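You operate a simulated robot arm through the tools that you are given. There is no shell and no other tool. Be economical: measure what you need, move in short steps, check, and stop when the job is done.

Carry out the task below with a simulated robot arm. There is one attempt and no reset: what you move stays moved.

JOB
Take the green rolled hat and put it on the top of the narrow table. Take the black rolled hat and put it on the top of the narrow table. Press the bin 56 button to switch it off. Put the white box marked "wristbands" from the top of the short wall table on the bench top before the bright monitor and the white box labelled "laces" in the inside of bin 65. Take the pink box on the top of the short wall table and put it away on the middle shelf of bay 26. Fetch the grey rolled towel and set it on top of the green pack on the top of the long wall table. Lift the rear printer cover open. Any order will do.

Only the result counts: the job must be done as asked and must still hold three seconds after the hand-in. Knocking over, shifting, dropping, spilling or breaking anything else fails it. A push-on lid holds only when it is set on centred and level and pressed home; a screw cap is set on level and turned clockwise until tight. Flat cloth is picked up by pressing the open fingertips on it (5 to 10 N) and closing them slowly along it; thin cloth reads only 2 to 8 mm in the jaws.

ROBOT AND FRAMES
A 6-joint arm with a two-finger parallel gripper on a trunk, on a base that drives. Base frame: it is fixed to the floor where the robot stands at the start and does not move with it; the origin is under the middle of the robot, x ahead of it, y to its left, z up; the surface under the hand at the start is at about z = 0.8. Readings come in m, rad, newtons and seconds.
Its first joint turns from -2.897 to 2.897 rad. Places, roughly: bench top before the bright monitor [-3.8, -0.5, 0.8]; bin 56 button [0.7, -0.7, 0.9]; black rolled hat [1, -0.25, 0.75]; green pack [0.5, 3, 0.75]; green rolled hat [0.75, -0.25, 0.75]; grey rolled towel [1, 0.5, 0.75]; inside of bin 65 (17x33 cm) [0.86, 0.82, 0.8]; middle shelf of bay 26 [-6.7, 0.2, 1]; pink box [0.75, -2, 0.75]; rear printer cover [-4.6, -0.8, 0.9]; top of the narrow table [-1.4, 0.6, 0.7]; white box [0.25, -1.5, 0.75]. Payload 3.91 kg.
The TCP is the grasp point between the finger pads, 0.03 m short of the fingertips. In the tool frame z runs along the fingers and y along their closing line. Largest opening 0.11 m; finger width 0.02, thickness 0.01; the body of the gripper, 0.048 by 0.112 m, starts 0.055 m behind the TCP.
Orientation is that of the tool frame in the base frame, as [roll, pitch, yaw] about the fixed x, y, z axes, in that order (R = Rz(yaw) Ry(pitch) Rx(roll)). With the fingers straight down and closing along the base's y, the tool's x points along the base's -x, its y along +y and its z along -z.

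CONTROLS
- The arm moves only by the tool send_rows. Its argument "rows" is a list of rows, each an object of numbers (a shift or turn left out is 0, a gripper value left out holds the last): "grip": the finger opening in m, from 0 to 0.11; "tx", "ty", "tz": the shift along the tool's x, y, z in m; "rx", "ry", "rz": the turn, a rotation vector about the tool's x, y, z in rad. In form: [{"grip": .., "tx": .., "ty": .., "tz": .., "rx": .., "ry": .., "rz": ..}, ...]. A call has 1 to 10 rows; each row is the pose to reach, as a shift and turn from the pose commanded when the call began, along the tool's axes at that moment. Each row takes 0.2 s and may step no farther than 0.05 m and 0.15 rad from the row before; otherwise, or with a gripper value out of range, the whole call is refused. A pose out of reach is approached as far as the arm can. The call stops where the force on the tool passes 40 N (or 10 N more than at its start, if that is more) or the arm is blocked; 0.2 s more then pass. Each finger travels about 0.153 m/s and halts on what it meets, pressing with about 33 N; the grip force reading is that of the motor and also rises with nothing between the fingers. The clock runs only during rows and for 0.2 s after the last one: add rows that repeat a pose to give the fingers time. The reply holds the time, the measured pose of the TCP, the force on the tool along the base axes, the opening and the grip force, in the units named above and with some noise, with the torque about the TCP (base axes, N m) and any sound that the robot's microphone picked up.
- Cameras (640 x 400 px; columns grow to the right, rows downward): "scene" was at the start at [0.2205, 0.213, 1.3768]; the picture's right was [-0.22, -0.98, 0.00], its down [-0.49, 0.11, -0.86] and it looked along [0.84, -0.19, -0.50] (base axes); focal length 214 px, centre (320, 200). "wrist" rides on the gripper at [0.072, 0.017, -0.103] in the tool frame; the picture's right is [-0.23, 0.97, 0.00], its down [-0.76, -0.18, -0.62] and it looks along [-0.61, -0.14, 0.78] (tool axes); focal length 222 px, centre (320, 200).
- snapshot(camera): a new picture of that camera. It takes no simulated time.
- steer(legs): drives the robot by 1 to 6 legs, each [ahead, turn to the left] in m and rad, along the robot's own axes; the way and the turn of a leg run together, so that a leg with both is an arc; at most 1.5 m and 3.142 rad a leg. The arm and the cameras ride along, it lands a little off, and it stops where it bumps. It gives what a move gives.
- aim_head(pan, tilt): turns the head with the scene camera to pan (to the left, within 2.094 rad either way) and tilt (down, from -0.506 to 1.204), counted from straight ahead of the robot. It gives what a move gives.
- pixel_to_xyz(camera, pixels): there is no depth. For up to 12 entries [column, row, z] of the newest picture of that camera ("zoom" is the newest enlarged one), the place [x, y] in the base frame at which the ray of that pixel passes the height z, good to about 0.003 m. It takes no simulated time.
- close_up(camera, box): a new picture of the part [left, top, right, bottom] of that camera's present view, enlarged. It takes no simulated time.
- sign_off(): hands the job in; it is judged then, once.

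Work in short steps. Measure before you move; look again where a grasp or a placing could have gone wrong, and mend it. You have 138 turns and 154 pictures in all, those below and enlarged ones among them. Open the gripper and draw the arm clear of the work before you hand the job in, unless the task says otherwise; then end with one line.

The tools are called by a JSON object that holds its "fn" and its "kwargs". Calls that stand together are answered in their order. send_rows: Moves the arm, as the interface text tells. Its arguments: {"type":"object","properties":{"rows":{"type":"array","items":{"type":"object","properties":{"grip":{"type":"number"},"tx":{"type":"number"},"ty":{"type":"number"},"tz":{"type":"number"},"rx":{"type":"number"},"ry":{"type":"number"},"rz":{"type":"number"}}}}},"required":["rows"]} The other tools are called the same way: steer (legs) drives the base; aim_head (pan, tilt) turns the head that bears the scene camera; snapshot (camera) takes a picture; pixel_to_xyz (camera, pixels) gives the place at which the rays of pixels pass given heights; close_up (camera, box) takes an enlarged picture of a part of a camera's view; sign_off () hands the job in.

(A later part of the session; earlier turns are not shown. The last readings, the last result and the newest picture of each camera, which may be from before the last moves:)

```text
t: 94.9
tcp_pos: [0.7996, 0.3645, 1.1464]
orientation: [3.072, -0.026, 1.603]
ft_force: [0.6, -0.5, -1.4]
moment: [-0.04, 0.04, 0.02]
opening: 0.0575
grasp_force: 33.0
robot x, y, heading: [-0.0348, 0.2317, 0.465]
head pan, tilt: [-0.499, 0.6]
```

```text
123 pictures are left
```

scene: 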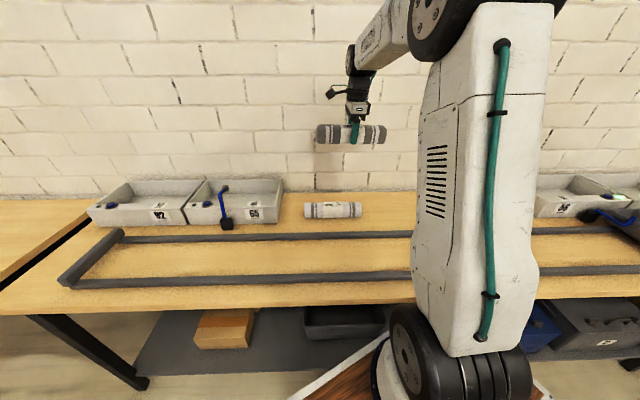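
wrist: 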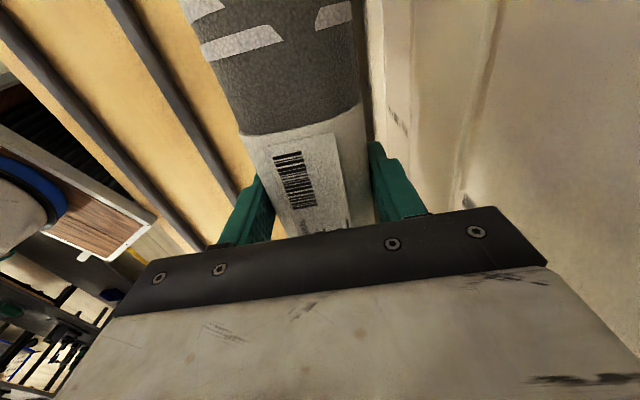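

Backing was blocked and the arm pose changed slightly; look down around the base to understand.

{"fn": "aim_head", "kwargs": {"pan": 0.5, "tilt": 1.2}}

{"fn": "snapshot", "kwargs": {"camera": "scene"}}

{"fn": "aim_head", "kwargs": {"pan": 2.09, "tilt": 1.2}}

{"fn": "snapshot", "kwargs": {"camera": "scene"}}

{"fn": "aim_head", "kwargs": {"pan": -2.09, "tilt": 1.1}}

{"fn": "snapshot", "kwargs": {"camera": "scene"}}

```text
t: 96.2
tcp_pos: [0.7995, 0.3643, 1.147]
orientation: [3.071, -0.027, 1.601]
ft_force: [-0.2, -0.9, -0.6]
moment: [-0.02, -0.01, 0.02]
opening: 0.0577
grasp_force: 32.9
robot x, y, heading: [-0.0338, 0.2325, 0.468]
head pan, tilt: [0.499, 1.201]
```

```text
122 pictures are left
```

scene: 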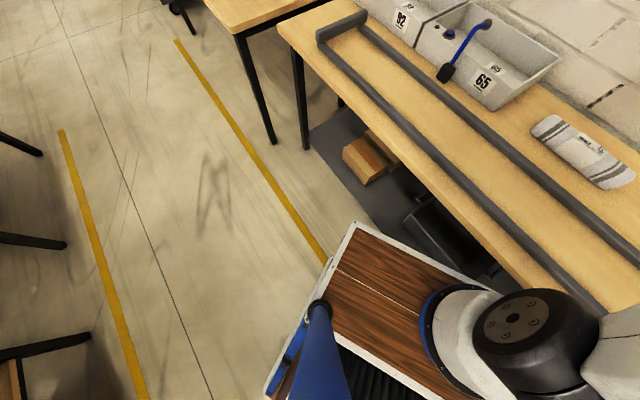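

```text
t: 97.8
tcp_pos: [0.8003, 0.3647, 1.1468]
orientation: [3.074, -0.026, 1.602]
ft_force: [-0.2, 0.4, -1.7]
moment: [0.0, -0.03, 0.02]
opening: 0.0573
grasp_force: 33.1
robot x, y, heading: [-0.0366, 0.2368, 0.466]
head pan, tilt: [2.089, 1.201]
```

```text
121 pictures are left
```

scene: 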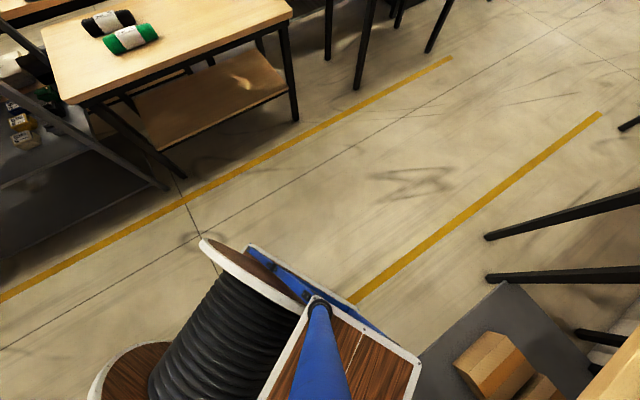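

```text
t: 101.2
tcp_pos: [0.7993, 0.3656, 1.1456]
orientation: [3.074, -0.025, 1.601]
ft_force: [0.1, -0.3, -1.0]
moment: [-0.03, 0.0, 0.02]
opening: 0.0577
grasp_force: 32.7
robot x, y, heading: [-0.0344, 0.2361, 0.461]
head pan, tilt: [-2.089, 1.1]
```

```text
120 pictures are left
```

scene: 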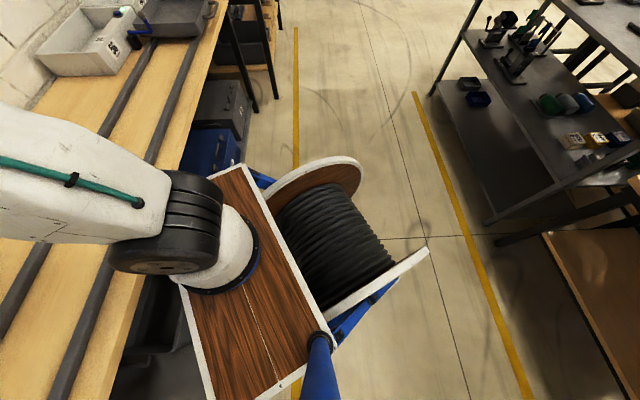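

The floor behind is clear; only the front is near the bench. Try a short reverse again.

{"fn": "steer", "kwargs": {"legs": [[-0.1, 0]]}}

```text
t: 102.3
tcp_pos: [0.7095, 0.3192, 1.1461]
orientation: [3.075, -0.026, 1.602]
ft_force: [-0.4, -0.1, -0.5]
moment: [-0.03, 0.0, 0.02]
opening: 0.0576
grasp_force: 33.6
robot x, y, heading: [-0.1264, 0.1908, 0.465]
head pan, tilt: [-2.089, 1.1]
```

Free now. Continue: back 0.15, turn to +y, drive 1.4 m.

{"fn": "steer", "kwargs": {"legs": [[-0.15, 0], [0, 1.106], [1.4, 0]]}}

{"fn": "aim_head", "kwargs": {"pan": -0.5, "tilt": 0.6}}

{"fn": "snapshot", "kwargs": {"camera": "scene"}}

```text
t: 113.0
tcp_pos: [-0.0148, 2.3097, 1.1458]
orientation: [3.072, -0.025, 2.718]
ft_force: [-0.5, -0.1, -1.0]
moment: [0.0, 0.0, -0.01]
opening: 0.0576
grasp_force: 32.7
robot x, y, heading: [-0.2637, 1.4986, 1.577]
head pan, tilt: [-2.089, 1.1]
```

```text
t: 114.6
tcp_pos: [-0.0141, 2.3094, 1.1474]
orientation: [3.074, -0.027, 2.717]
ft_force: [-0.3, 0.8, -0.5]
moment: [0.03, 0.01, 0.01]
opening: 0.0577
grasp_force: 32.7
robot x, y, heading: [-0.2637, 1.4997, 1.585]
head pan, tilt: [-0.499, 0.6]
```

```text
119 pictures are left
```

scene: 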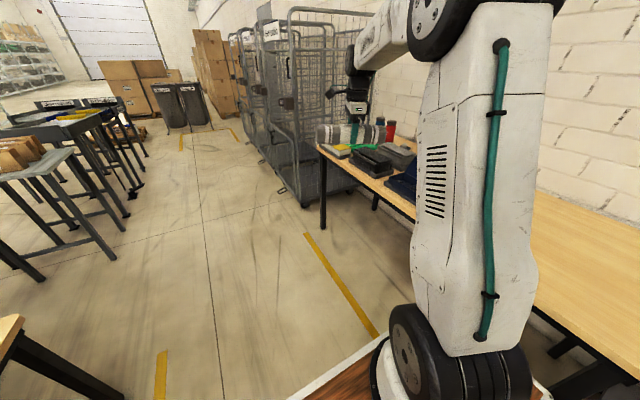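

Measure the table edge, trolley foot and items before driving closer.

{"fn": "pixel_to_xyz", "kwargs": {"camera": "scene", "pixels": [[320, 148, 0.73], [405, 213, 0.73], [323, 228, 0], [303, 205, 0], [283, 190, 0], [372, 158, 0.8], [345, 150, 0.8]]}}

{"fn": "close_up", "kwargs": {"camera": "scene", "box": [260, 80, 440, 230]}}

```text
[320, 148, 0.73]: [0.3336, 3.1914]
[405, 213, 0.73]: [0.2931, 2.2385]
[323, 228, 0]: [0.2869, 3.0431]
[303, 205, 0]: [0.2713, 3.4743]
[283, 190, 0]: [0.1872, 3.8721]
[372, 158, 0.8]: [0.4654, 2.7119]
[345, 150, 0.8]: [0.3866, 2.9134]
```

```text
2.67 times, centred on (350, 155) of scene
```

zoom: 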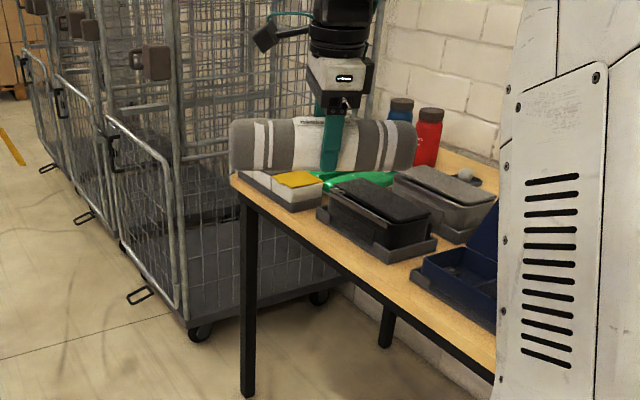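

Table edge x≈0.30, trolley begins at y≈3.3. Drive 0.9 m, then turn right to face the pack and view it.

{"fn": "steer", "kwargs": {"legs": [[0.9, 0], [0, -0.7]]}}

{"fn": "aim_head", "kwargs": {"pan": 0.2, "tilt": 0.6}}

{"fn": "snapshot", "kwargs": {"camera": "scene"}}

{"fn": "snapshot", "kwargs": {"camera": "wrist"}}

```text
t: 121.2
tcp_pos: [0.4427, 2.8433, 1.1463]
orientation: [3.072, -0.026, 2.012]
ft_force: [-1.1, 0.0, -1.9]
moment: [-0.01, 0.0, 0.0]
opening: 0.0577
grasp_force: 32.7
robot x, y, heading: [-0.2746, 2.3937, 0.871]
head pan, tilt: [-0.499, 0.6]
```

```text
t: 122.3
tcp_pos: [0.4426, 2.8438, 1.1477]
orientation: [3.074, -0.027, 2.008]
ft_force: [-0.5, 0.0, -1.3]
moment: [-0.04, 0.02, -0.04]
opening: 0.0575
grasp_force: 33.1
robot x, y, heading: [-0.2705, 2.393, 0.873]
head pan, tilt: [0.201, 0.6]
```

```text
117 pictures are left
```

scene: 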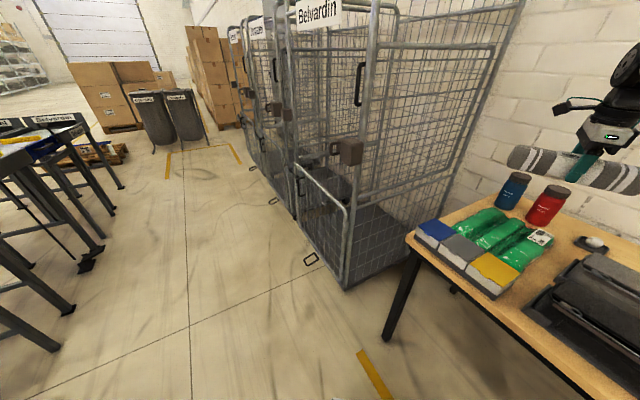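

```text
116 pictures are left
```

wrist: 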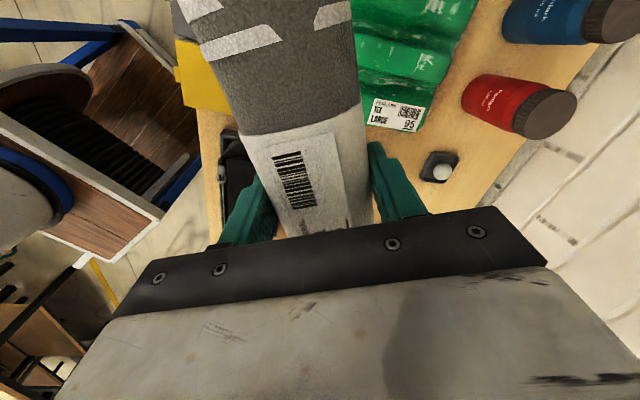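

The green pack has three bulges. Zoom and measure it.

{"fn": "close_up", "kwargs": {"camera": "scene", "box": [400, 160, 600, 300]}}

{"fn": "pixel_to_xyz", "kwargs": {"camera": "scene", "pixels": [[457, 222, 0.76], [520, 266, 0.75], [490, 208, 0.76], [551, 236, 0.76], [504, 212, 0.73], [527, 222, 0.73], [415, 232, 0.73], [500, 298, 0.73], [517, 178, 0.85], [553, 190, 0.85]]}}

{"fn": "pixel_to_xyz", "kwargs": {"camera": "wrist", "pixels": [[366, 120, 0.76], [418, 130, 0.76], [476, 0, 0.76], [360, 35, 0.76], [365, 60, 0.76]]}}

```text
2.86 times, centred on (500, 230) of scene
```

zoom: 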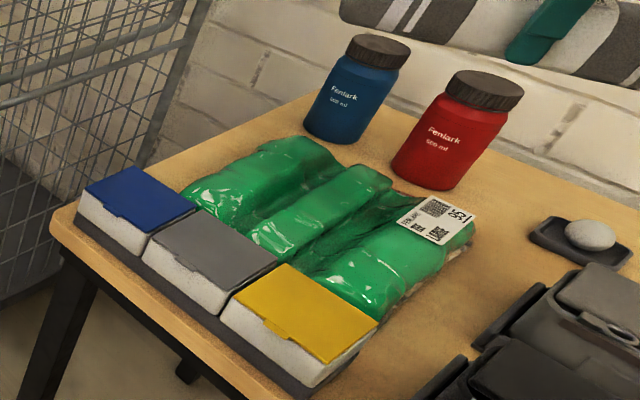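

```text
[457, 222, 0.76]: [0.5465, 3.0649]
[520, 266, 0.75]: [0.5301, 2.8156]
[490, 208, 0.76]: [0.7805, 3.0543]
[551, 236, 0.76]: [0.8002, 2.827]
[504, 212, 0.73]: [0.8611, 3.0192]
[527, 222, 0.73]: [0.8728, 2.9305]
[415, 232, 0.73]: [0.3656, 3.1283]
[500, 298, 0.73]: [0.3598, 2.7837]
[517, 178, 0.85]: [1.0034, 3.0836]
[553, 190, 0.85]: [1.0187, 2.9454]
```

```text
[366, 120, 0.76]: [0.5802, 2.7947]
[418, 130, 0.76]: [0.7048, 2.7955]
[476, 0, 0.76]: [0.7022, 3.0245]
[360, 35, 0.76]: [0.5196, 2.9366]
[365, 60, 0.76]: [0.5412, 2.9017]
```

Triangulate heights using the label centre: scene ≈(541,237), wrist ≈(397,114); and red bottle etc.

{"fn": "pixel_to_xyz", "kwargs": {"camera": "scene", "pixels": [[541, 237, 0.76], [541, 237, 0.8], [541, 237, 0.84], [541, 237, 0.88], [597, 242, 0.74], [597, 242, 0.8]]}}

{"fn": "pixel_to_xyz", "kwargs": {"camera": "wrist", "pixels": [[397, 114, 0.76], [397, 114, 0.8], [397, 114, 0.84], [397, 114, 0.88], [443, 172, 0.74], [443, 172, 0.8]]}}

```text
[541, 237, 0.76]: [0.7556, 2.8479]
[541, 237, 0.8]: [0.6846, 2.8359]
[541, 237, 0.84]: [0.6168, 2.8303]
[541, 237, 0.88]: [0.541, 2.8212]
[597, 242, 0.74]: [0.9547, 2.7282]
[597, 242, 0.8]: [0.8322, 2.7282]
```

```text
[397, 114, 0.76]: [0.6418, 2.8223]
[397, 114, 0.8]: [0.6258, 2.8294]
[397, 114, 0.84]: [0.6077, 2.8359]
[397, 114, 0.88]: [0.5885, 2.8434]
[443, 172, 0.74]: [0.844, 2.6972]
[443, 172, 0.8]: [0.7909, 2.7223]
```

Pack top is at z≈0.845. Recompute the pack extents at that height (zoom picture points).

{"fn": "pixel_to_xyz", "kwargs": {"camera": "zoom", "pixels": [[230, 205, 0.84], [300, 145, 0.84], [280, 235, 0.84], [360, 175, 0.84], [355, 290, 0.83], [450, 225, 0.84], [190, 190, 0.8], [395, 300, 0.8], [470, 240, 0.8], [340, 180, 0.84], [375, 50, 0.9], [480, 90, 0.9]]}}

```text
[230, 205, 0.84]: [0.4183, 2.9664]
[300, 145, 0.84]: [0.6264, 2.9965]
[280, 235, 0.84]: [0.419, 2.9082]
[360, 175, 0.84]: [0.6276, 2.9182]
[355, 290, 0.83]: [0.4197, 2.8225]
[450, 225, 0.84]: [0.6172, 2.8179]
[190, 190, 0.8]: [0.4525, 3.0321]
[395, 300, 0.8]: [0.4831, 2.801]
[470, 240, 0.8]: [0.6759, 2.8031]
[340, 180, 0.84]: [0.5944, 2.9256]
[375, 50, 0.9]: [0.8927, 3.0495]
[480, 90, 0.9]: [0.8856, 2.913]
```

Check the groove lines between bulges.

{"fn": "pixel_to_xyz", "kwargs": {"camera": "zoom", "pixels": [[320, 258, 0.82], [357, 228, 0.82], [395, 196, 0.82], [260, 230, 0.82], [305, 195, 0.82], [340, 170, 0.82]]}}

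{"fn": "send_rows", "kwargs": {"rows": [{"rx": 0.068, "rz": -0.12}, {"rx": 0.068, "rz": -0.26}, {"rx": 0.068, "rz": -0.4}, {"rx": 0.068, "rz": -0.54}, {"rx": 0.068, "rz": -0.68}, {"rx": 0.068, "rz": -0.82}, {"rx": 0.068, "rz": -0.96}, {"rx": 0.068, "rz": -1.1}]}}

{"fn": "snapshot", "kwargs": {"camera": "scene"}}

{"fn": "snapshot", "kwargs": {"camera": "wrist"}}

```text
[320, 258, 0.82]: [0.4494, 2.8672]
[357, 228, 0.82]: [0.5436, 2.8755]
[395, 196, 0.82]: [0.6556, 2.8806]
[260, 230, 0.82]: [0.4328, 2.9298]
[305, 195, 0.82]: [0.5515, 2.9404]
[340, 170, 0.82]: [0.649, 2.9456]
```

```text
t: 124.1
tcp_pos: [0.4418, 2.8444, 1.1463]
orientation: [-3.141, 0.017, 3.112]
ft_force: [0.2, 0.5, -2.5]
moment: [0.02, 0.02, 0.0]
opening: 0.0574
grasp_force: 33.0
robot x, y, heading: [-0.2714, 2.3942, 0.869]
head pan, tilt: [0.201, 0.6]
```

```text
114 pictures are left
```

scene: 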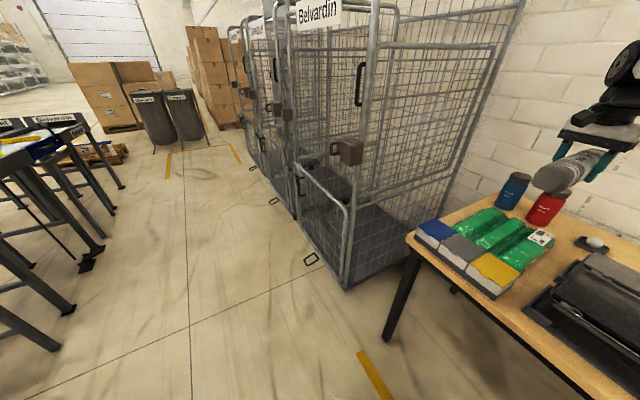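

```text
113 pictures are left
```

wrist: 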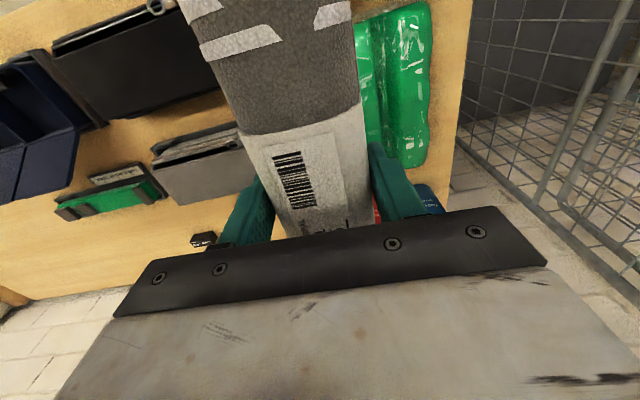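

Check the colour box rear edge and the bottle front, then move over the groove at (0.55,2.874).

{"fn": "pixel_to_xyz", "kwargs": {"camera": "zoom", "pixels": [[378, 322, 0.85], [278, 262, 0.85], [197, 208, 0.85], [425, 185, 0.8], [335, 140, 0.8]]}}

{"fn": "send_rows", "kwargs": {"rows": [{"tx": -0.036, "ty": -0.01, "rz": -0.03}, {"tx": -0.072, "ty": -0.02, "rz": -0.03}, {"tx": -0.108, "ty": -0.03, "rz": -0.03}, {"tx": -0.109, "ty": -0.0265, "tz": 0.04, "rz": -0.03}, {"tx": -0.109, "ty": -0.0265, "tz": 0.08, "rz": -0.03}, {"tx": -0.109, "ty": -0.0265, "tz": 0.12, "rz": -0.03}, {"tx": -0.109, "ty": -0.0265, "tz": 0.16, "rz": -0.03}, {"tx": -0.109, "ty": -0.0265, "tz": 0.18, "rz": -0.03}, {"tx": -0.109, "ty": -0.0265, "tz": 0.18, "rz": -0.03}]}}

{"fn": "close_up", "kwargs": {"camera": "scene", "box": [400, 140, 640, 300]}}

```text
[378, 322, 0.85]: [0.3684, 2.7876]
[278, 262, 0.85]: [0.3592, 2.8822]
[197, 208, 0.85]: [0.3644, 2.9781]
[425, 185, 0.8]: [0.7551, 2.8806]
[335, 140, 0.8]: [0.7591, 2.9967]
```

```text
t: 126.1
tcp_pos: [0.5516, 2.8143, 0.9694]
orientation: [3.141, 0.016, 3.138]
ft_force: [-0.5, 0.1, -1.2]
moment: [0.03, -0.04, -0.01]
opening: 0.0578
grasp_force: 32.5
robot x, y, heading: [-0.2719, 2.3937, 0.871]
head pan, tilt: [0.201, 0.6]
```

```text
2.50 times, centred on (520, 220) of scene
```

zoom: 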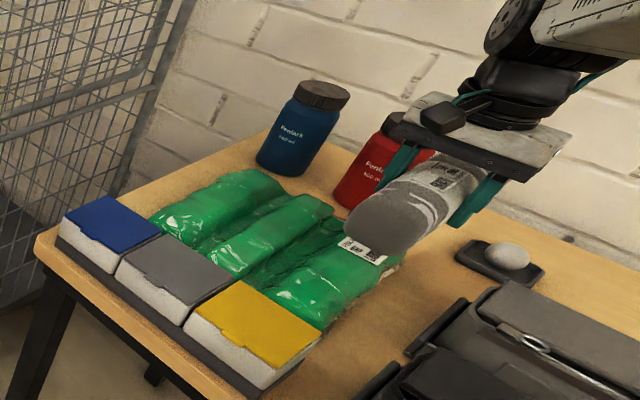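

Wrong sign on ty; towel is high, no contact. Shift +0.06 in y and lower to z≈0.90.

{"fn": "send_rows", "kwargs": {"rows": [{"ty": 0.03}, {"ty": 0.06}, {"ty": 0.06, "tz": 0.03}, {"ty": 0.06, "tz": 0.06}, {"ty": 0.06, "tz": 0.07}, {"ty": 0.06, "tz": 0.07}]}}

{"fn": "close_up", "kwargs": {"camera": "scene", "box": [400, 140, 640, 300]}}

{"fn": "snapshot", "kwargs": {"camera": "wrist"}}

```text
t: 127.5
tcp_pos: [0.554, 2.8761, 0.898]
orientation: [3.139, 0.016, 3.141]
ft_force: [-0.8, 0.7, -1.7]
moment: [0.0, 0.01, -0.01]
opening: 0.0575
grasp_force: 33.1
robot x, y, heading: [-0.2723, 2.3934, 0.871]
head pan, tilt: [0.201, 0.6]
```

```text
2.50 times, centred on (520, 220) of scene
```

zoom: 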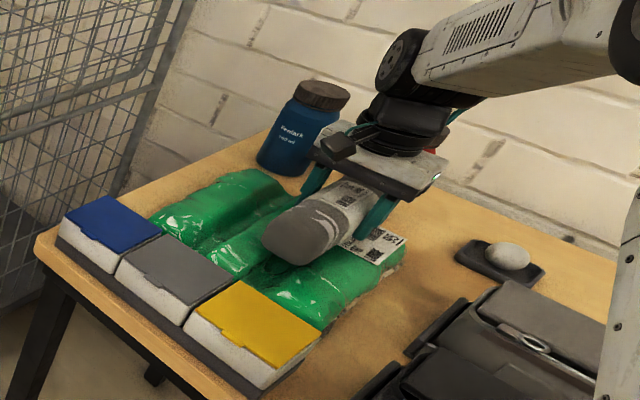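

```text
110 pictures are left
```

wrist: 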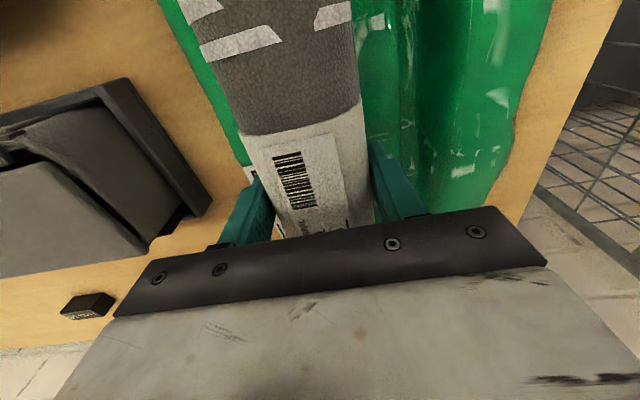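

Towel is above the groove. Creep down.

{"fn": "send_rows", "kwargs": {"rows": [{"tz": 0.004}, {"tz": 0.008}, {"tz": 0.012}, {"tz": 0.015}, {"tz": 0.018}, {"tz": 0.021}]}}

```text
t: 128.9
tcp_pos: [0.5542, 2.8736, 0.8782]
orientation: [3.141, 0.017, 3.137]
ft_force: [0.1, -2.0, 16.1]
moment: [-0.15, 0.96, 0.16]
opening: 0.0574
grasp_force: 33.0
robot x, y, heading: [-0.2721, 2.3952, 0.869]
head pan, tilt: [0.201, 0.6]
```

Front end touches first because of the 0.017 pitch; level it and finish the descent.

{"fn": "send_rows", "kwargs": {"rows": [{"tz": -0.002, "ry": 0.016}, {"tz": 0.0, "ry": 0.016}, {"tz": 0.002, "ry": 0.016}]}}

```text
t: 129.7
tcp_pos: [0.5549, 2.874, 0.8786]
orientation: [3.141, 0.003, 3.138]
ft_force: [3.3, 0.0, 35.1]
moment: [-0.19, 0.64, 0.0]
opening: 0.0578
grasp_force: 32.7
robot x, y, heading: [-0.275, 2.3933, 0.87]
head pan, tilt: [0.201, 0.6]
```

Firm contact. Ease up 1 mm, open slowly, and lift.

{"fn": "send_rows", "kwargs": {"rows": [{"tz": -0.001, "grip": 0.058}, {"tz": -0.001, "grip": 0.062}, {"tz": -0.001, "grip": 0.07}, {"tz": -0.001, "grip": 0.08}, {"tz": -0.001, "grip": 0.08}, {"tz": -0.02}, {"tz": -0.05}, {"tz": -0.09}, {"tz": -0.13}, {"tz": -0.17}]}}

{"fn": "close_up", "kwargs": {"camera": "scene", "box": [400, 140, 640, 300]}}

```text
t: 131.9
tcp_pos: [0.5548, 2.875, 1.0448]
orientation: [-3.14, -0.003, 3.141]
ft_force: [0.2, 0.2, 0.4]
moment: [0.0, 0.03, 0.0]
opening: 0.0798
grasp_force: 0.1
robot x, y, heading: [-0.2717, 2.3955, 0.872]
head pan, tilt: [0.201, 0.6]
```

```text
2.50 times, centred on (520, 220) of scene
```

zoom: 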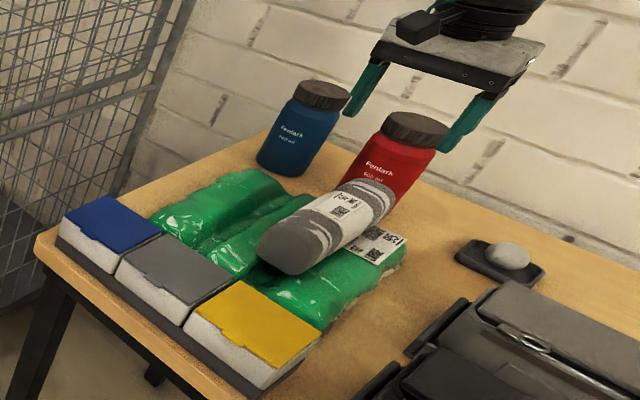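

Towel lies securely on the pack. Raise, turn right to face −y.

{"fn": "send_rows", "kwargs": {"rows": [{"tz": -0.04, "grip": 0.06}, {"tz": -0.08}, {"tz": -0.1}]}}

{"fn": "steer", "kwargs": {"legs": [[-0.1, 0], [0, -2.44]]}}

```text
t: 132.7
tcp_pos: [0.5552, 2.8749, 1.1464]
orientation: [-3.138, -0.001, 3.137]
ft_force: [-0.4, 0.7, -0.1]
moment: [0.02, -0.01, -0.02]
opening: 0.0599
grasp_force: 0.1
robot x, y, heading: [-0.2745, 2.3925, 0.876]
head pan, tilt: [0.201, 0.6]
```

```text
t: 139.6
tcp_pos: [-0.6472, 1.4108, 1.1454]
orientation: [-3.141, 0.001, 0.714]
ft_force: [-0.7, 0.0, -0.5]
moment: [0.0, 0.01, 0.04]
opening: 0.0601
grasp_force: 0.1
robot x, y, heading: [-0.3398, 2.3165, -1.555]
head pan, tilt: [0.201, 0.6]
```

Pull the hand in to be straight ahead, then drive down the aisle to y≈−0.45.

{"fn": "send_rows", "kwargs": {"rows": [{"tx": 0.04, "ty": 0.016}, {"tx": 0.08, "ty": 0.032}, {"tx": 0.12, "ty": 0.048}, {"tx": 0.16, "ty": 0.064}, {"tx": 0.2, "ty": 0.08}, {"tx": 0.24, "ty": 0.096}, {"tx": 0.28, "ty": 0.112}, {"tx": 0.32, "ty": 0.128}, {"tx": 0.36, "ty": 0.143}, {"tx": 0.394, "ty": 0.156}]}}

{"fn": "steer", "kwargs": {"legs": [[1.5, 0.05], [1.1, -0.04]]}}

{"fn": "aim_head", "kwargs": {"pan": 0.8, "tilt": 0.6}}

{"fn": "snapshot", "kwargs": {"camera": "scene"}}

```text
t: 141.8
tcp_pos: [-0.2476, 1.5496, 1.1448]
orientation: [3.141, -0.002, 0.712]
ft_force: [0.0, -0.3, -1.5]
moment: [-0.02, -0.02, 0.03]
opening: 0.0597
grasp_force: 0.1
robot x, y, heading: [-0.3379, 2.3136, -1.552]
head pan, tilt: [0.201, 0.6]
```

```text
t: 154.4
tcp_pos: [-0.1213, -1.048, 1.1454]
orientation: [3.141, 0.0, 0.727]
ft_force: [0.5, -0.2, -0.3]
moment: [0.0, 0.02, 0.02]
opening: 0.0601
grasp_force: 0.0
robot x, y, heading: [-0.2297, -0.2789, -1.538]
head pan, tilt: [0.201, 0.6]
```

```text
t: 155.4
tcp_pos: [-0.1221, -1.0479, 1.1457]
orientation: [3.141, 0.003, 0.728]
ft_force: [-0.9, -0.2, -0.1]
moment: [0.0, 0.03, 0.0]
opening: 0.06
grasp_force: 0.1
robot x, y, heading: [-0.2204, -0.2834, -1.54]
head pan, tilt: [0.799, 0.6]
```

```text
108 pictures are left
```

scene: 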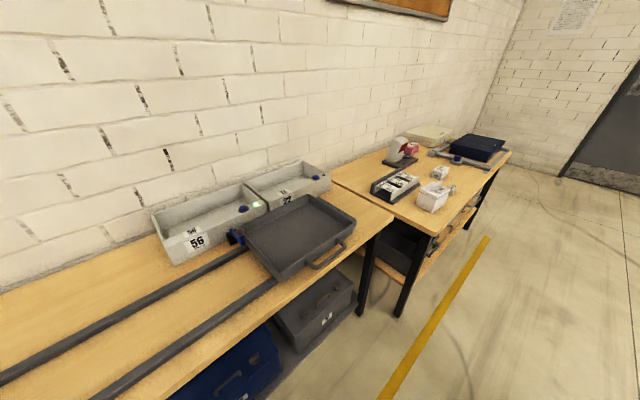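

Button visible at about (243,210), green lamp (256,204). Zoom and measure.

{"fn": "close_up", "kwargs": {"camera": "scene", "box": [180, 160, 300, 260]}}

{"fn": "pixel_to_xyz", "kwargs": {"camera": "scene", "pixels": [[243, 209, 0.88], [243, 209, 0.9], [243, 209, 0.92], [225, 218, 0.9], [335, 165, 0.73], [510, 152, 0.8], [432, 235, 0.8]]}}

```text
4.00 times, centred on (240, 210) of scene
```

zoom: 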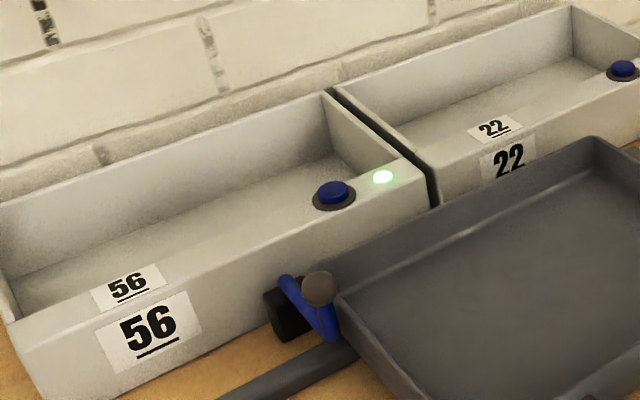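

```text
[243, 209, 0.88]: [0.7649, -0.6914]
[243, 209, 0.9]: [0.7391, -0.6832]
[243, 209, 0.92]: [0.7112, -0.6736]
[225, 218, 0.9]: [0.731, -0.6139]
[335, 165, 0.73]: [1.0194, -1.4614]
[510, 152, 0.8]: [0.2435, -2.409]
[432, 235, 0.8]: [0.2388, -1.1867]
```

Button top ≈(0.74,-0.68,0.9). Drive closer to (-0.10,-0.69), then swing the closed hand over the button.

{"fn": "steer", "kwargs": {"legs": [[0, 0.25], [0.42, 0]]}}

{"fn": "aim_head", "kwargs": {"pan": 1.1, "tilt": 0.7}}

{"fn": "snapshot", "kwargs": {"camera": "scene"}}

```text
t: 158.9
tcp_pos: [0.1806, -1.4067, 1.1442]
orientation: [3.141, 0.0, 0.977]
ft_force: [0.4, -0.2, 0.3]
moment: [-0.03, -0.01, -0.01]
opening: 0.0599
grasp_force: 0.1
robot x, y, heading: [-0.1049, -0.6867, -1.289]
head pan, tilt: [0.799, 0.6]
```

```text
t: 159.7
tcp_pos: [0.1803, -1.4068, 1.1457]
orientation: [3.141, -0.002, 0.975]
ft_force: [-1.0, 0.6, 0.0]
moment: [0.03, -0.01, 0.0]
opening: 0.0601
grasp_force: 0.0
robot x, y, heading: [-0.1076, -0.6915, -1.295]
head pan, tilt: [1.1, 0.7]
```

```text
106 pictures are left
```

scene: 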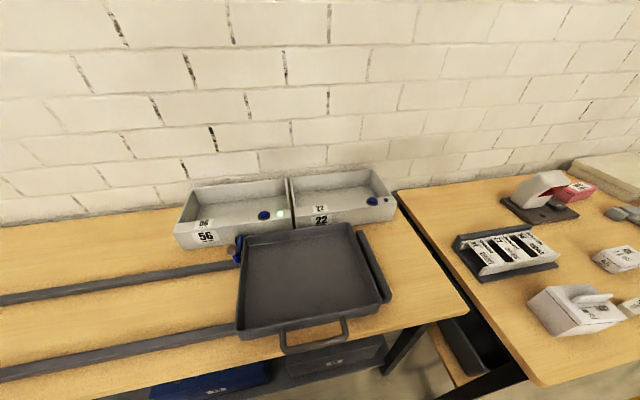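

{"fn": "pixel_to_xyz", "kwargs": {"camera": "scene", "pixels": [[264, 215, 0.86], [264, 215, 0.88], [264, 215, 0.9], [264, 215, 0.92]]}}

{"fn": "close_up", "kwargs": {"camera": "scene", "box": [430, 130, 640, 350]}}

```text
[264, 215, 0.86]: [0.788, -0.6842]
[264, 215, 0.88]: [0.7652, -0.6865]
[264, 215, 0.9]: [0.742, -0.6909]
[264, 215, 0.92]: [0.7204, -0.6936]
```

```text
1.82 times, centred on (535, 240) of scene
```

zoom: 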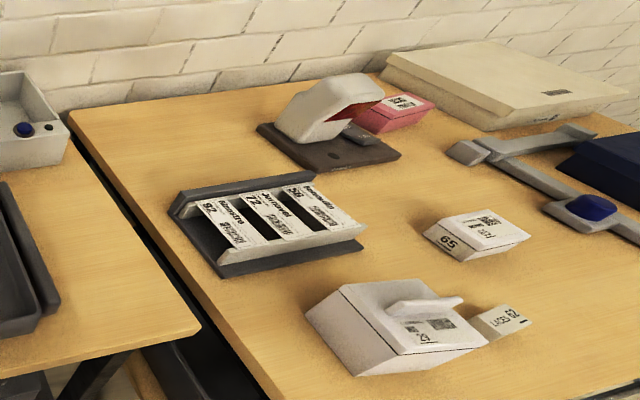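

Button ≈(0.755,-0.687), z≈0.89. Swing the closed hand there in two calls.

{"fn": "send_rows", "kwargs": {"rows": [{"grip": 0.0, "tx": 0.046, "ty": 0.0036}, {"tx": 0.092, "ty": 0.0072}, {"tx": 0.138, "ty": 0.0108}, {"tx": 0.184, "ty": 0.0144}, {"tx": 0.23, "ty": 0.018}, {"tx": 0.276, "ty": 0.0216}, {"tx": 0.322, "ty": 0.0252}, {"tx": 0.368, "ty": 0.0288}, {"tx": 0.414, "ty": 0.0324}, {"tx": 0.46, "ty": 0.036}]}}

{"fn": "send_rows", "kwargs": {"rows": [{"tx": 0.046, "ty": 0.0036}, {"tx": 0.092, "ty": 0.0072}, {"tx": 0.138, "ty": 0.0108}, {"tx": 0.184, "ty": 0.0144}, {"tx": 0.23, "ty": 0.018}, {"tx": 0.276, "ty": 0.0216}, {"tx": 0.322, "ty": 0.0252}, {"tx": 0.368, "ty": 0.0288}, {"tx": 0.414, "ty": 0.0324}, {"tx": 0.459, "ty": 0.036}]}}

{"fn": "send_rows", "kwargs": {"rows": [{"tz": 0.045}, {"tz": 0.09}, {"tz": 0.13}, {"tz": 0.13}]}}

{"fn": "snapshot", "kwargs": {"camera": "wrist"}}

{"fn": "close_up", "kwargs": {"camera": "scene", "box": [180, 120, 360, 250]}}

```text
t: 161.9
tcp_pos: [0.4672, -1.0486, 1.1455]
orientation: [3.141, -0.002, 0.974]
ft_force: [-0.1, 1.1, 1.3]
moment: [0.03, -0.01, -0.01]
opening: 0.0
grasp_force: 32.8
robot x, y, heading: [-0.1079, -0.6894, -1.296]
head pan, tilt: [1.1, 0.7]
```

```text
t: 164.1
tcp_pos: [0.7068, -0.7189, 1.1345]
orientation: [-3.14, 0.0, 0.974]
ft_force: [-0.6, 0.1, -0.7]
moment: [-0.03, -0.01, 0.0]
opening: 0.0001
grasp_force: 32.9
out of reach, approached as far as the arm can: row 9, 10
robot x, y, heading: [-0.1098, -0.6891, -1.291]
head pan, tilt: [1.1, 0.7]
```

```text
t: 165.1
tcp_pos: [0.7067, -0.7191, 1.0035]
orientation: [-3.141, 0.0, 0.974]
ft_force: [0.3, 0.8, -0.8]
moment: [0.0, 0.0, 0.0]
opening: 0.0003
grasp_force: 32.9
robot x, y, heading: [-0.1034, -0.6869, -1.286]
head pan, tilt: [1.1, 0.7]
```

```text
104 pictures are left
```

wrist: 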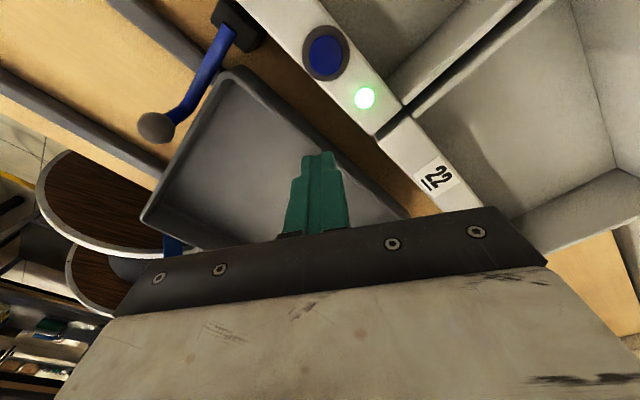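

```text
3.08 times, centred on (270, 185) of scene
```

zoom: 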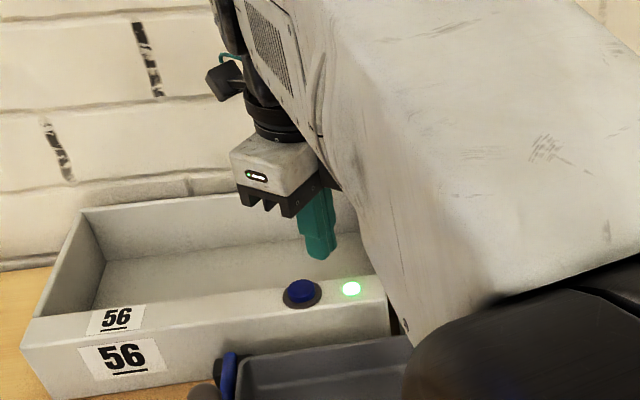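

Measure the button with the wrist camera at (326,54).

{"fn": "pixel_to_xyz", "kwargs": {"camera": "wrist", "pixels": [[325, 54, 0.87], [325, 54, 0.89], [325, 54, 0.91]]}}

{"fn": "pixel_to_xyz", "kwargs": {"camera": "zoom", "pixels": [[302, 290, 0.87], [302, 290, 0.89], [302, 290, 0.91]]}}

```text
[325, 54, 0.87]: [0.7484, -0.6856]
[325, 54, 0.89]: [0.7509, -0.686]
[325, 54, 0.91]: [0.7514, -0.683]
```

```text
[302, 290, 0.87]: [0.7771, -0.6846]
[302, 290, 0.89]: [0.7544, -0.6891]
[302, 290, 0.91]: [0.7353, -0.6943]
```

Button (0.7505,-0.686,0.892). Move above and creep down until pressed.

{"fn": "send_rows", "kwargs": {"rows": [{"tx": 0.026, "ty": 0.009}, {"tx": 0.052, "ty": 0.018}, {"tx": 0.052, "ty": 0.018, "tz": 0.03}, {"tx": 0.052, "ty": 0.018, "tz": 0.06}, {"tx": 0.052, "ty": 0.018, "tz": 0.07}]}}

{"fn": "snapshot", "kwargs": {"camera": "wrist"}}

```text
t: 166.3
tcp_pos: [0.7505, -0.6862, 0.9336]
orientation: [3.14, -0.002, 0.973]
ft_force: [0.2, 0.8, 0.6]
moment: [-0.01, 0.01, 0.01]
opening: 0.0
grasp_force: 33.3
out of reach, approached as far as the arm can: row 2, 3
robot x, y, heading: [-0.1067, -0.6891, -1.3]
head pan, tilt: [1.1, 0.7]
```

```text
102 pictures are left
```

wrist: 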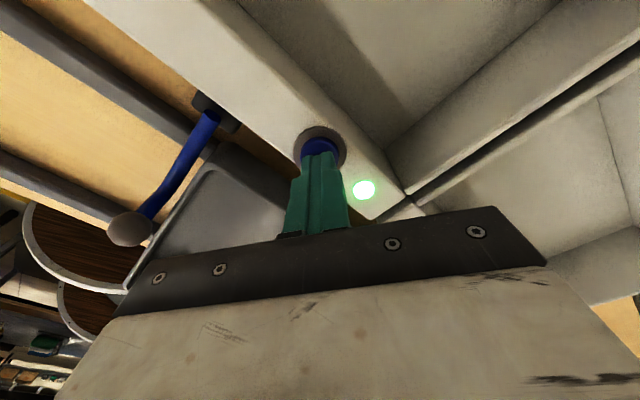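

Tips are right over the button. Press in 2 mm steps.

{"fn": "send_rows", "kwargs": {"rows": [{"tz": 0.003}, {"tz": 0.006}, {"tz": 0.009}, {"tz": 0.011}, {"tz": 0.013}]}}

{"fn": "close_up", "kwargs": {"camera": "wrist", "box": [260, 110, 420, 230]}}

```text
t: 167.5
tcp_pos: [0.7491, -0.6852, 0.9215]
orientation: [3.139, -0.003, 0.974]
ft_force: [-2.4, -0.9, 11.4]
moment: [-0.03, 0.09, 0.01]
opening: 0.0
grasp_force: 33.0
robot x, y, heading: [-0.1036, -0.6923, -1.288]
head pan, tilt: [1.1, 0.7]
heard: click
```

```text
3.33 times, centred on (340, 170) of wrist
```

zoom: 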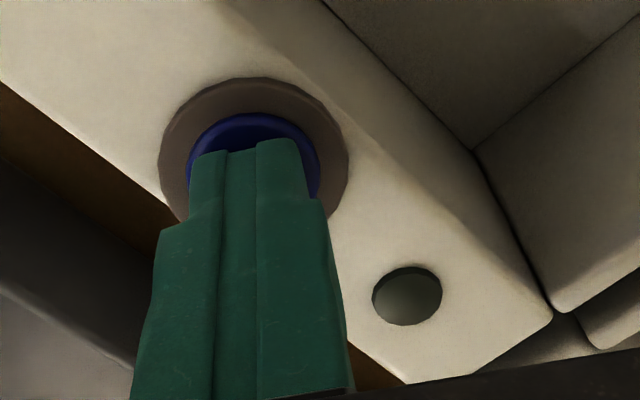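

Click heard and lamp is off. Lift away and zoom on the short wall table.

{"fn": "send_rows", "kwargs": {"rows": [{"tz": -0.03}, {"tz": -0.07}, {"tz": -0.11}, {"tx": -0.04, "tz": -0.13}, {"tx": -0.08, "tz": -0.15}, {"tx": -0.12, "tz": -0.17}, {"tx": -0.16, "tz": -0.19}]}}

{"fn": "aim_head", "kwargs": {"pan": 0.5, "tilt": 0.6}}

{"fn": "snapshot", "kwargs": {"camera": "scene"}}

{"fn": "close_up", "kwargs": {"camera": "wrist", "box": [200, 0, 500, 200]}}

```text
t: 169.1
tcp_pos: [0.6596, -0.8185, 1.1098]
orientation: [-3.139, -0.001, 0.975]
ft_force: [0.4, 0.9, -1.4]
moment: [-0.05, 0.02, 0.03]
opening: 0.0001
grasp_force: 32.2
out of reach, approached as far as the arm can: row 2, 3
robot x, y, heading: [-0.1093, -0.6916, -1.292]
head pan, tilt: [1.1, 0.7]
```

```text
t: 170.1
tcp_pos: [0.6609, -0.8212, 1.1103]
orientation: [3.141, -0.001, 0.97]
ft_force: [1.1, -0.8, -0.4]
moment: [0.01, -0.01, -0.02]
opening: 0.0
grasp_force: 32.8
robot x, y, heading: [-0.1064, -0.6883, -1.289]
head pan, tilt: [0.499, 0.6]
```

```text
100 pictures are left
```

scene: 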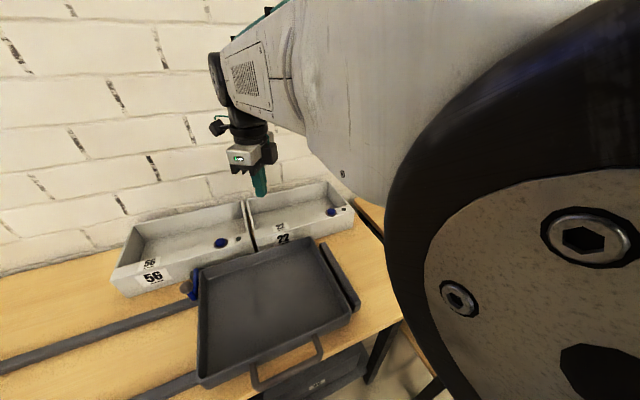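

```text
2.00 times, centred on (350, 100) of wrist
```

zoom: 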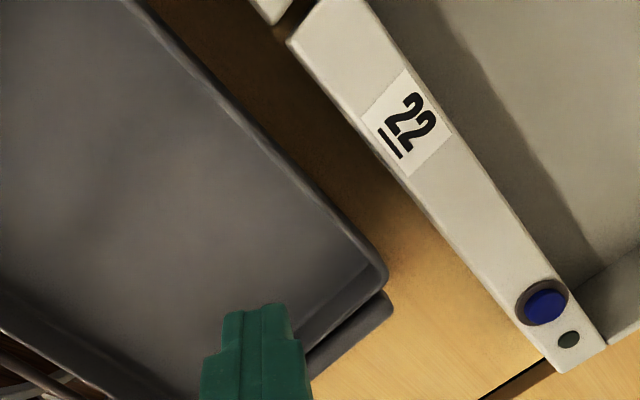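

Drive along the aisle to about (-0.24,-1.73) and turn to face the short wall table.

{"fn": "steer", "kwargs": {"legs": [[0, -0.41], [1.05, 0], [0, 1.7]]}}

{"fn": "aim_head", "kwargs": {"pan": -0.05, "tilt": 0.65}}

{"fn": "snapshot", "kwargs": {"camera": "scene"}}

```text
t: 180.8
tcp_pos: [0.107, -1.038, 1.1114]
orientation: [-3.139, 0.001, 2.238]
ft_force: [0.8, 0.0, 0.6]
moment: [-0.03, 0.0, 0.0]
opening: 0.0
grasp_force: 33.0
robot x, y, heading: [-0.2488, -1.73, -0.027]
head pan, tilt: [0.499, 0.6]
```

```text
t: 181.8
tcp_pos: [0.1098, -1.0384, 1.1091]
orientation: [-3.14, 0.001, 2.233]
ft_force: [-0.9, -0.3, 0.2]
moment: [0.0, 0.01, 0.0]
opening: 0.0
grasp_force: 33.4
robot x, y, heading: [-0.2502, -1.7312, -0.023]
head pan, tilt: [-0.051, 0.649]
```

```text
98 pictures are left
```

scene: 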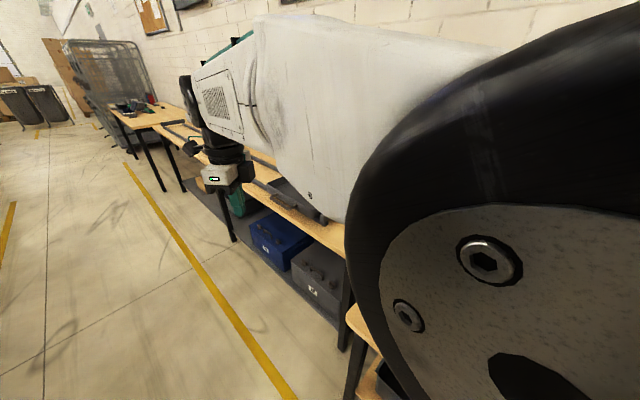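

The raised arm blocks the view; swing the hand to the right/front.

{"fn": "send_rows", "kwargs": {"rows": [{"grip": 0.06, "tx": -0.046, "ty": -0.0107}, {"tx": -0.092, "ty": -0.0214}, {"tx": -0.138, "ty": -0.032}, {"tx": -0.184, "ty": -0.0428}, {"tx": -0.23, "ty": -0.0535}, {"tx": -0.276, "ty": -0.0642}, {"tx": -0.322, "ty": -0.0749}, {"tx": -0.368, "ty": -0.0856}, {"tx": -0.414, "ty": -0.0963}, {"tx": -0.46, "ty": -0.107}]}}

{"fn": "send_rows", "kwargs": {"rows": [{"tx": -0.046, "ty": -0.0107}, {"tx": -0.092, "ty": -0.0214}, {"tx": -0.138, "ty": -0.032}, {"tx": -0.184, "ty": -0.0428}, {"tx": -0.23, "ty": -0.0535}, {"tx": -0.276, "ty": -0.0642}, {"tx": -0.322, "ty": -0.0749}, {"tx": -0.368, "ty": -0.0856}, {"tx": -0.414, "ty": -0.0963}, {"tx": -0.46, "ty": -0.107}]}}

{"fn": "snapshot", "kwargs": {"camera": "scene"}}

{"fn": "snapshot", "kwargs": {"camera": "wrist"}}

```text
t: 184.0
tcp_pos: [0.3099, -1.466, 1.1098]
orientation: [-3.14, -0.001, 2.239]
ft_force: [1.2, 0.5, 0.3]
moment: [-0.03, -0.03, 0.02]
opening: 0.06
grasp_force: 0.1
robot x, y, heading: [-0.2493, -1.7315, -0.023]
head pan, tilt: [-0.051, 0.649]
```

```text
t: 186.2
tcp_pos: [0.5083, -1.8949, 1.1094]
orientation: [-3.14, 0.0, 2.236]
ft_force: [-0.1, 0.4, 0.2]
moment: [0.01, -0.02, 0.03]
opening: 0.0599
grasp_force: 0.1
robot x, y, heading: [-0.247, -1.7298, -0.022]
head pan, tilt: [-0.051, 0.649]
```

```text
97 pictures are left
```

scene: 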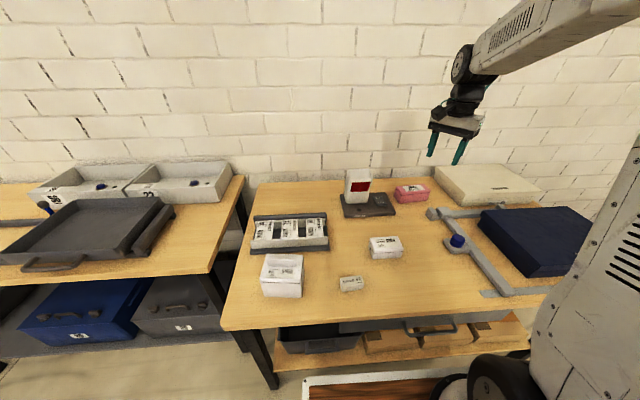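

```text
96 pictures are left
```

wrist: 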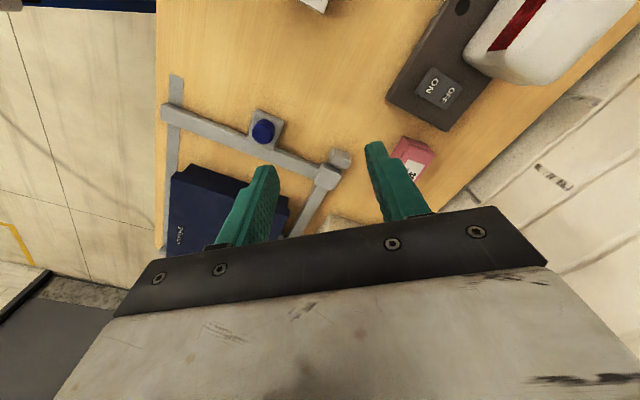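

Good view. Zoom on the boxes to read labels.

{"fn": "close_up", "kwargs": {"camera": "scene", "box": [250, 220, 420, 310]}}

{"fn": "close_up", "kwargs": {"camera": "scene", "box": [335, 160, 455, 225]}}

```text
3.76 times, centred on (335, 265) of scene
```

zoom: 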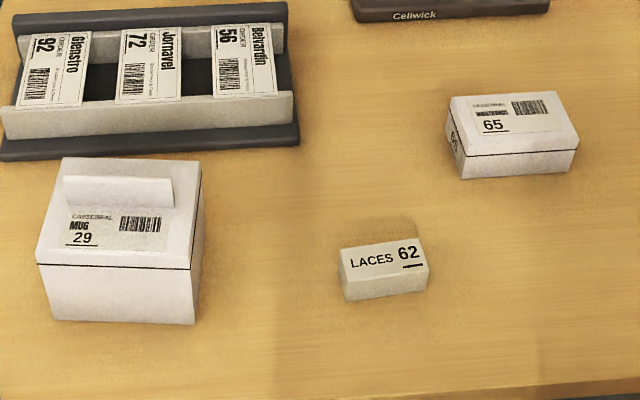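

```text
5.33 times, centred on (395, 192) of scene
```

zoom: 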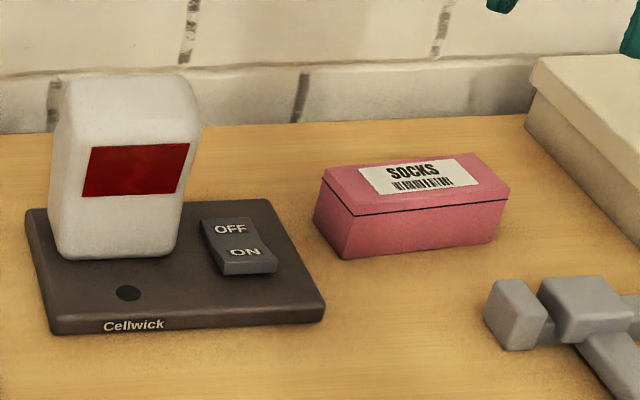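

{"fn": "close_up", "kwargs": {"camera": "scene", "box": [362, 228, 412, 268]}}

{"fn": "pixel_to_xyz", "kwargs": {"camera": "zoom", "pixels": [[320, 200, 0.8]]}}

{"fn": "pixel_to_xyz", "kwargs": {"camera": "scene", "pixels": [[351, 283, 0.83], [340, 282, 0.83], [362, 276, 0.83], [342, 292, 0.8], [364, 289, 0.8], [386, 245, 0.84], [371, 238, 0.84], [398, 236, 0.84], [412, 190, 0.85], [396, 187, 0.85], [428, 186, 0.85]]}}

```text
10.00 times, centred on (387, 248) of scene
```

zoom: 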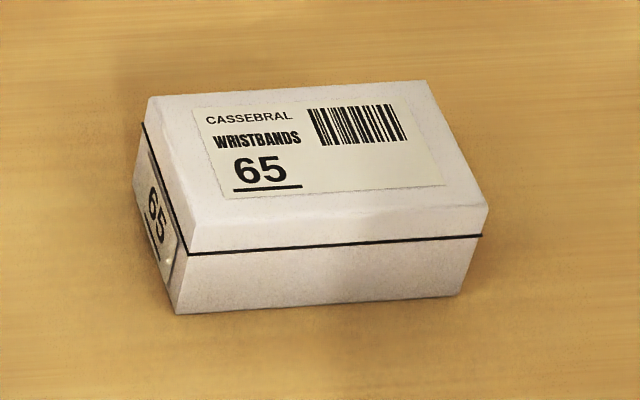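

```text
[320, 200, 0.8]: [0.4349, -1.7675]
```

```text
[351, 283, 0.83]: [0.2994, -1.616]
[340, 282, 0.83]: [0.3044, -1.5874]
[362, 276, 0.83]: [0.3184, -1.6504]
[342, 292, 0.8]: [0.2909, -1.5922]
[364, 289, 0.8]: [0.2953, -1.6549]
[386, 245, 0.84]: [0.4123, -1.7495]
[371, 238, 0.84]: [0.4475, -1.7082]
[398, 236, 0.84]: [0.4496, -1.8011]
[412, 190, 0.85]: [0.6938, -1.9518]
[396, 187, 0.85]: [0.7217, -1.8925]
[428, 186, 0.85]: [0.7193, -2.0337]
```

Confirmed: "WRISTBANDS 65", "LACES 62", pink "SOCKS". Start with laces (0.30,-1.62): back off 0.15 m and position the hand above with closing along y.

{"fn": "steer", "kwargs": {"legs": [[-0.15, 0]]}}

{"fn": "send_rows", "kwargs": {"rows": [{"grip": 0.1, "tx": 0.036, "ty": 0.018, "rz": -0.13}, {"tx": 0.072, "ty": 0.036, "rz": -0.26}, {"tx": 0.108, "ty": 0.054, "rz": -0.39}, {"tx": 0.144, "ty": 0.071, "rz": -0.52}, {"tx": 0.18, "ty": 0.089, "rz": -0.65}, {"tx": 0.216, "ty": 0.106, "rz": -0.78}, {"tx": 0.252, "ty": 0.124, "rz": -0.905}, {"tx": 0.252, "ty": 0.124, "rz": -0.905, "tz": 0.045}, {"tx": 0.252, "ty": 0.124, "rz": -0.905, "tz": 0.09}, {"tx": 0.252, "ty": 0.124, "rz": -0.905, "tz": 0.13}]}}

{"fn": "snapshot", "kwargs": {"camera": "wrist"}}

{"fn": "snapshot", "kwargs": {"camera": "scene"}}

```text
t: 187.6
tcp_pos: [0.3576, -1.8904, 1.1111]
orientation: [-3.14, -0.001, 2.239]
ft_force: [-0.2, 0.5, 0.0]
moment: [0.01, 0.0, 0.0]
opening: 0.0598
grasp_force: 0.1
robot x, y, heading: [-0.3984, -1.7273, -0.02]
head pan, tilt: [-0.051, 0.649]
```

```text
t: 189.8
tcp_pos: [0.2982, -1.6148, 0.9802]
orientation: [-3.14, 0.0, -3.141]
ft_force: [0.5, -0.1, -0.3]
moment: [-0.01, -0.04, 0.02]
opening: 0.1001
grasp_force: 0.0
robot x, y, heading: [-0.403, -1.7261, -0.025]
head pan, tilt: [-0.051, 0.649]
```

```text
92 pictures are left
```

wrist: 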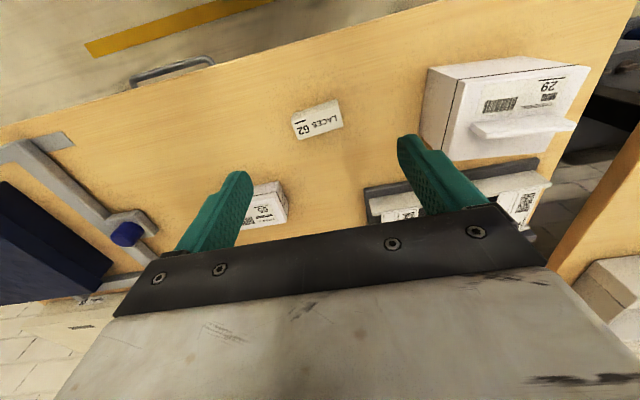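

```text
91 pictures are left
```

scene: 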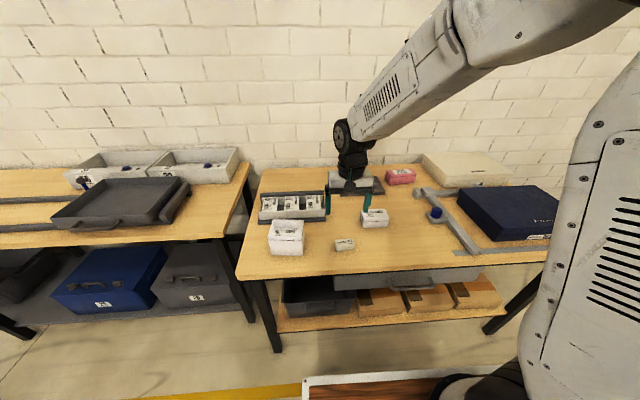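

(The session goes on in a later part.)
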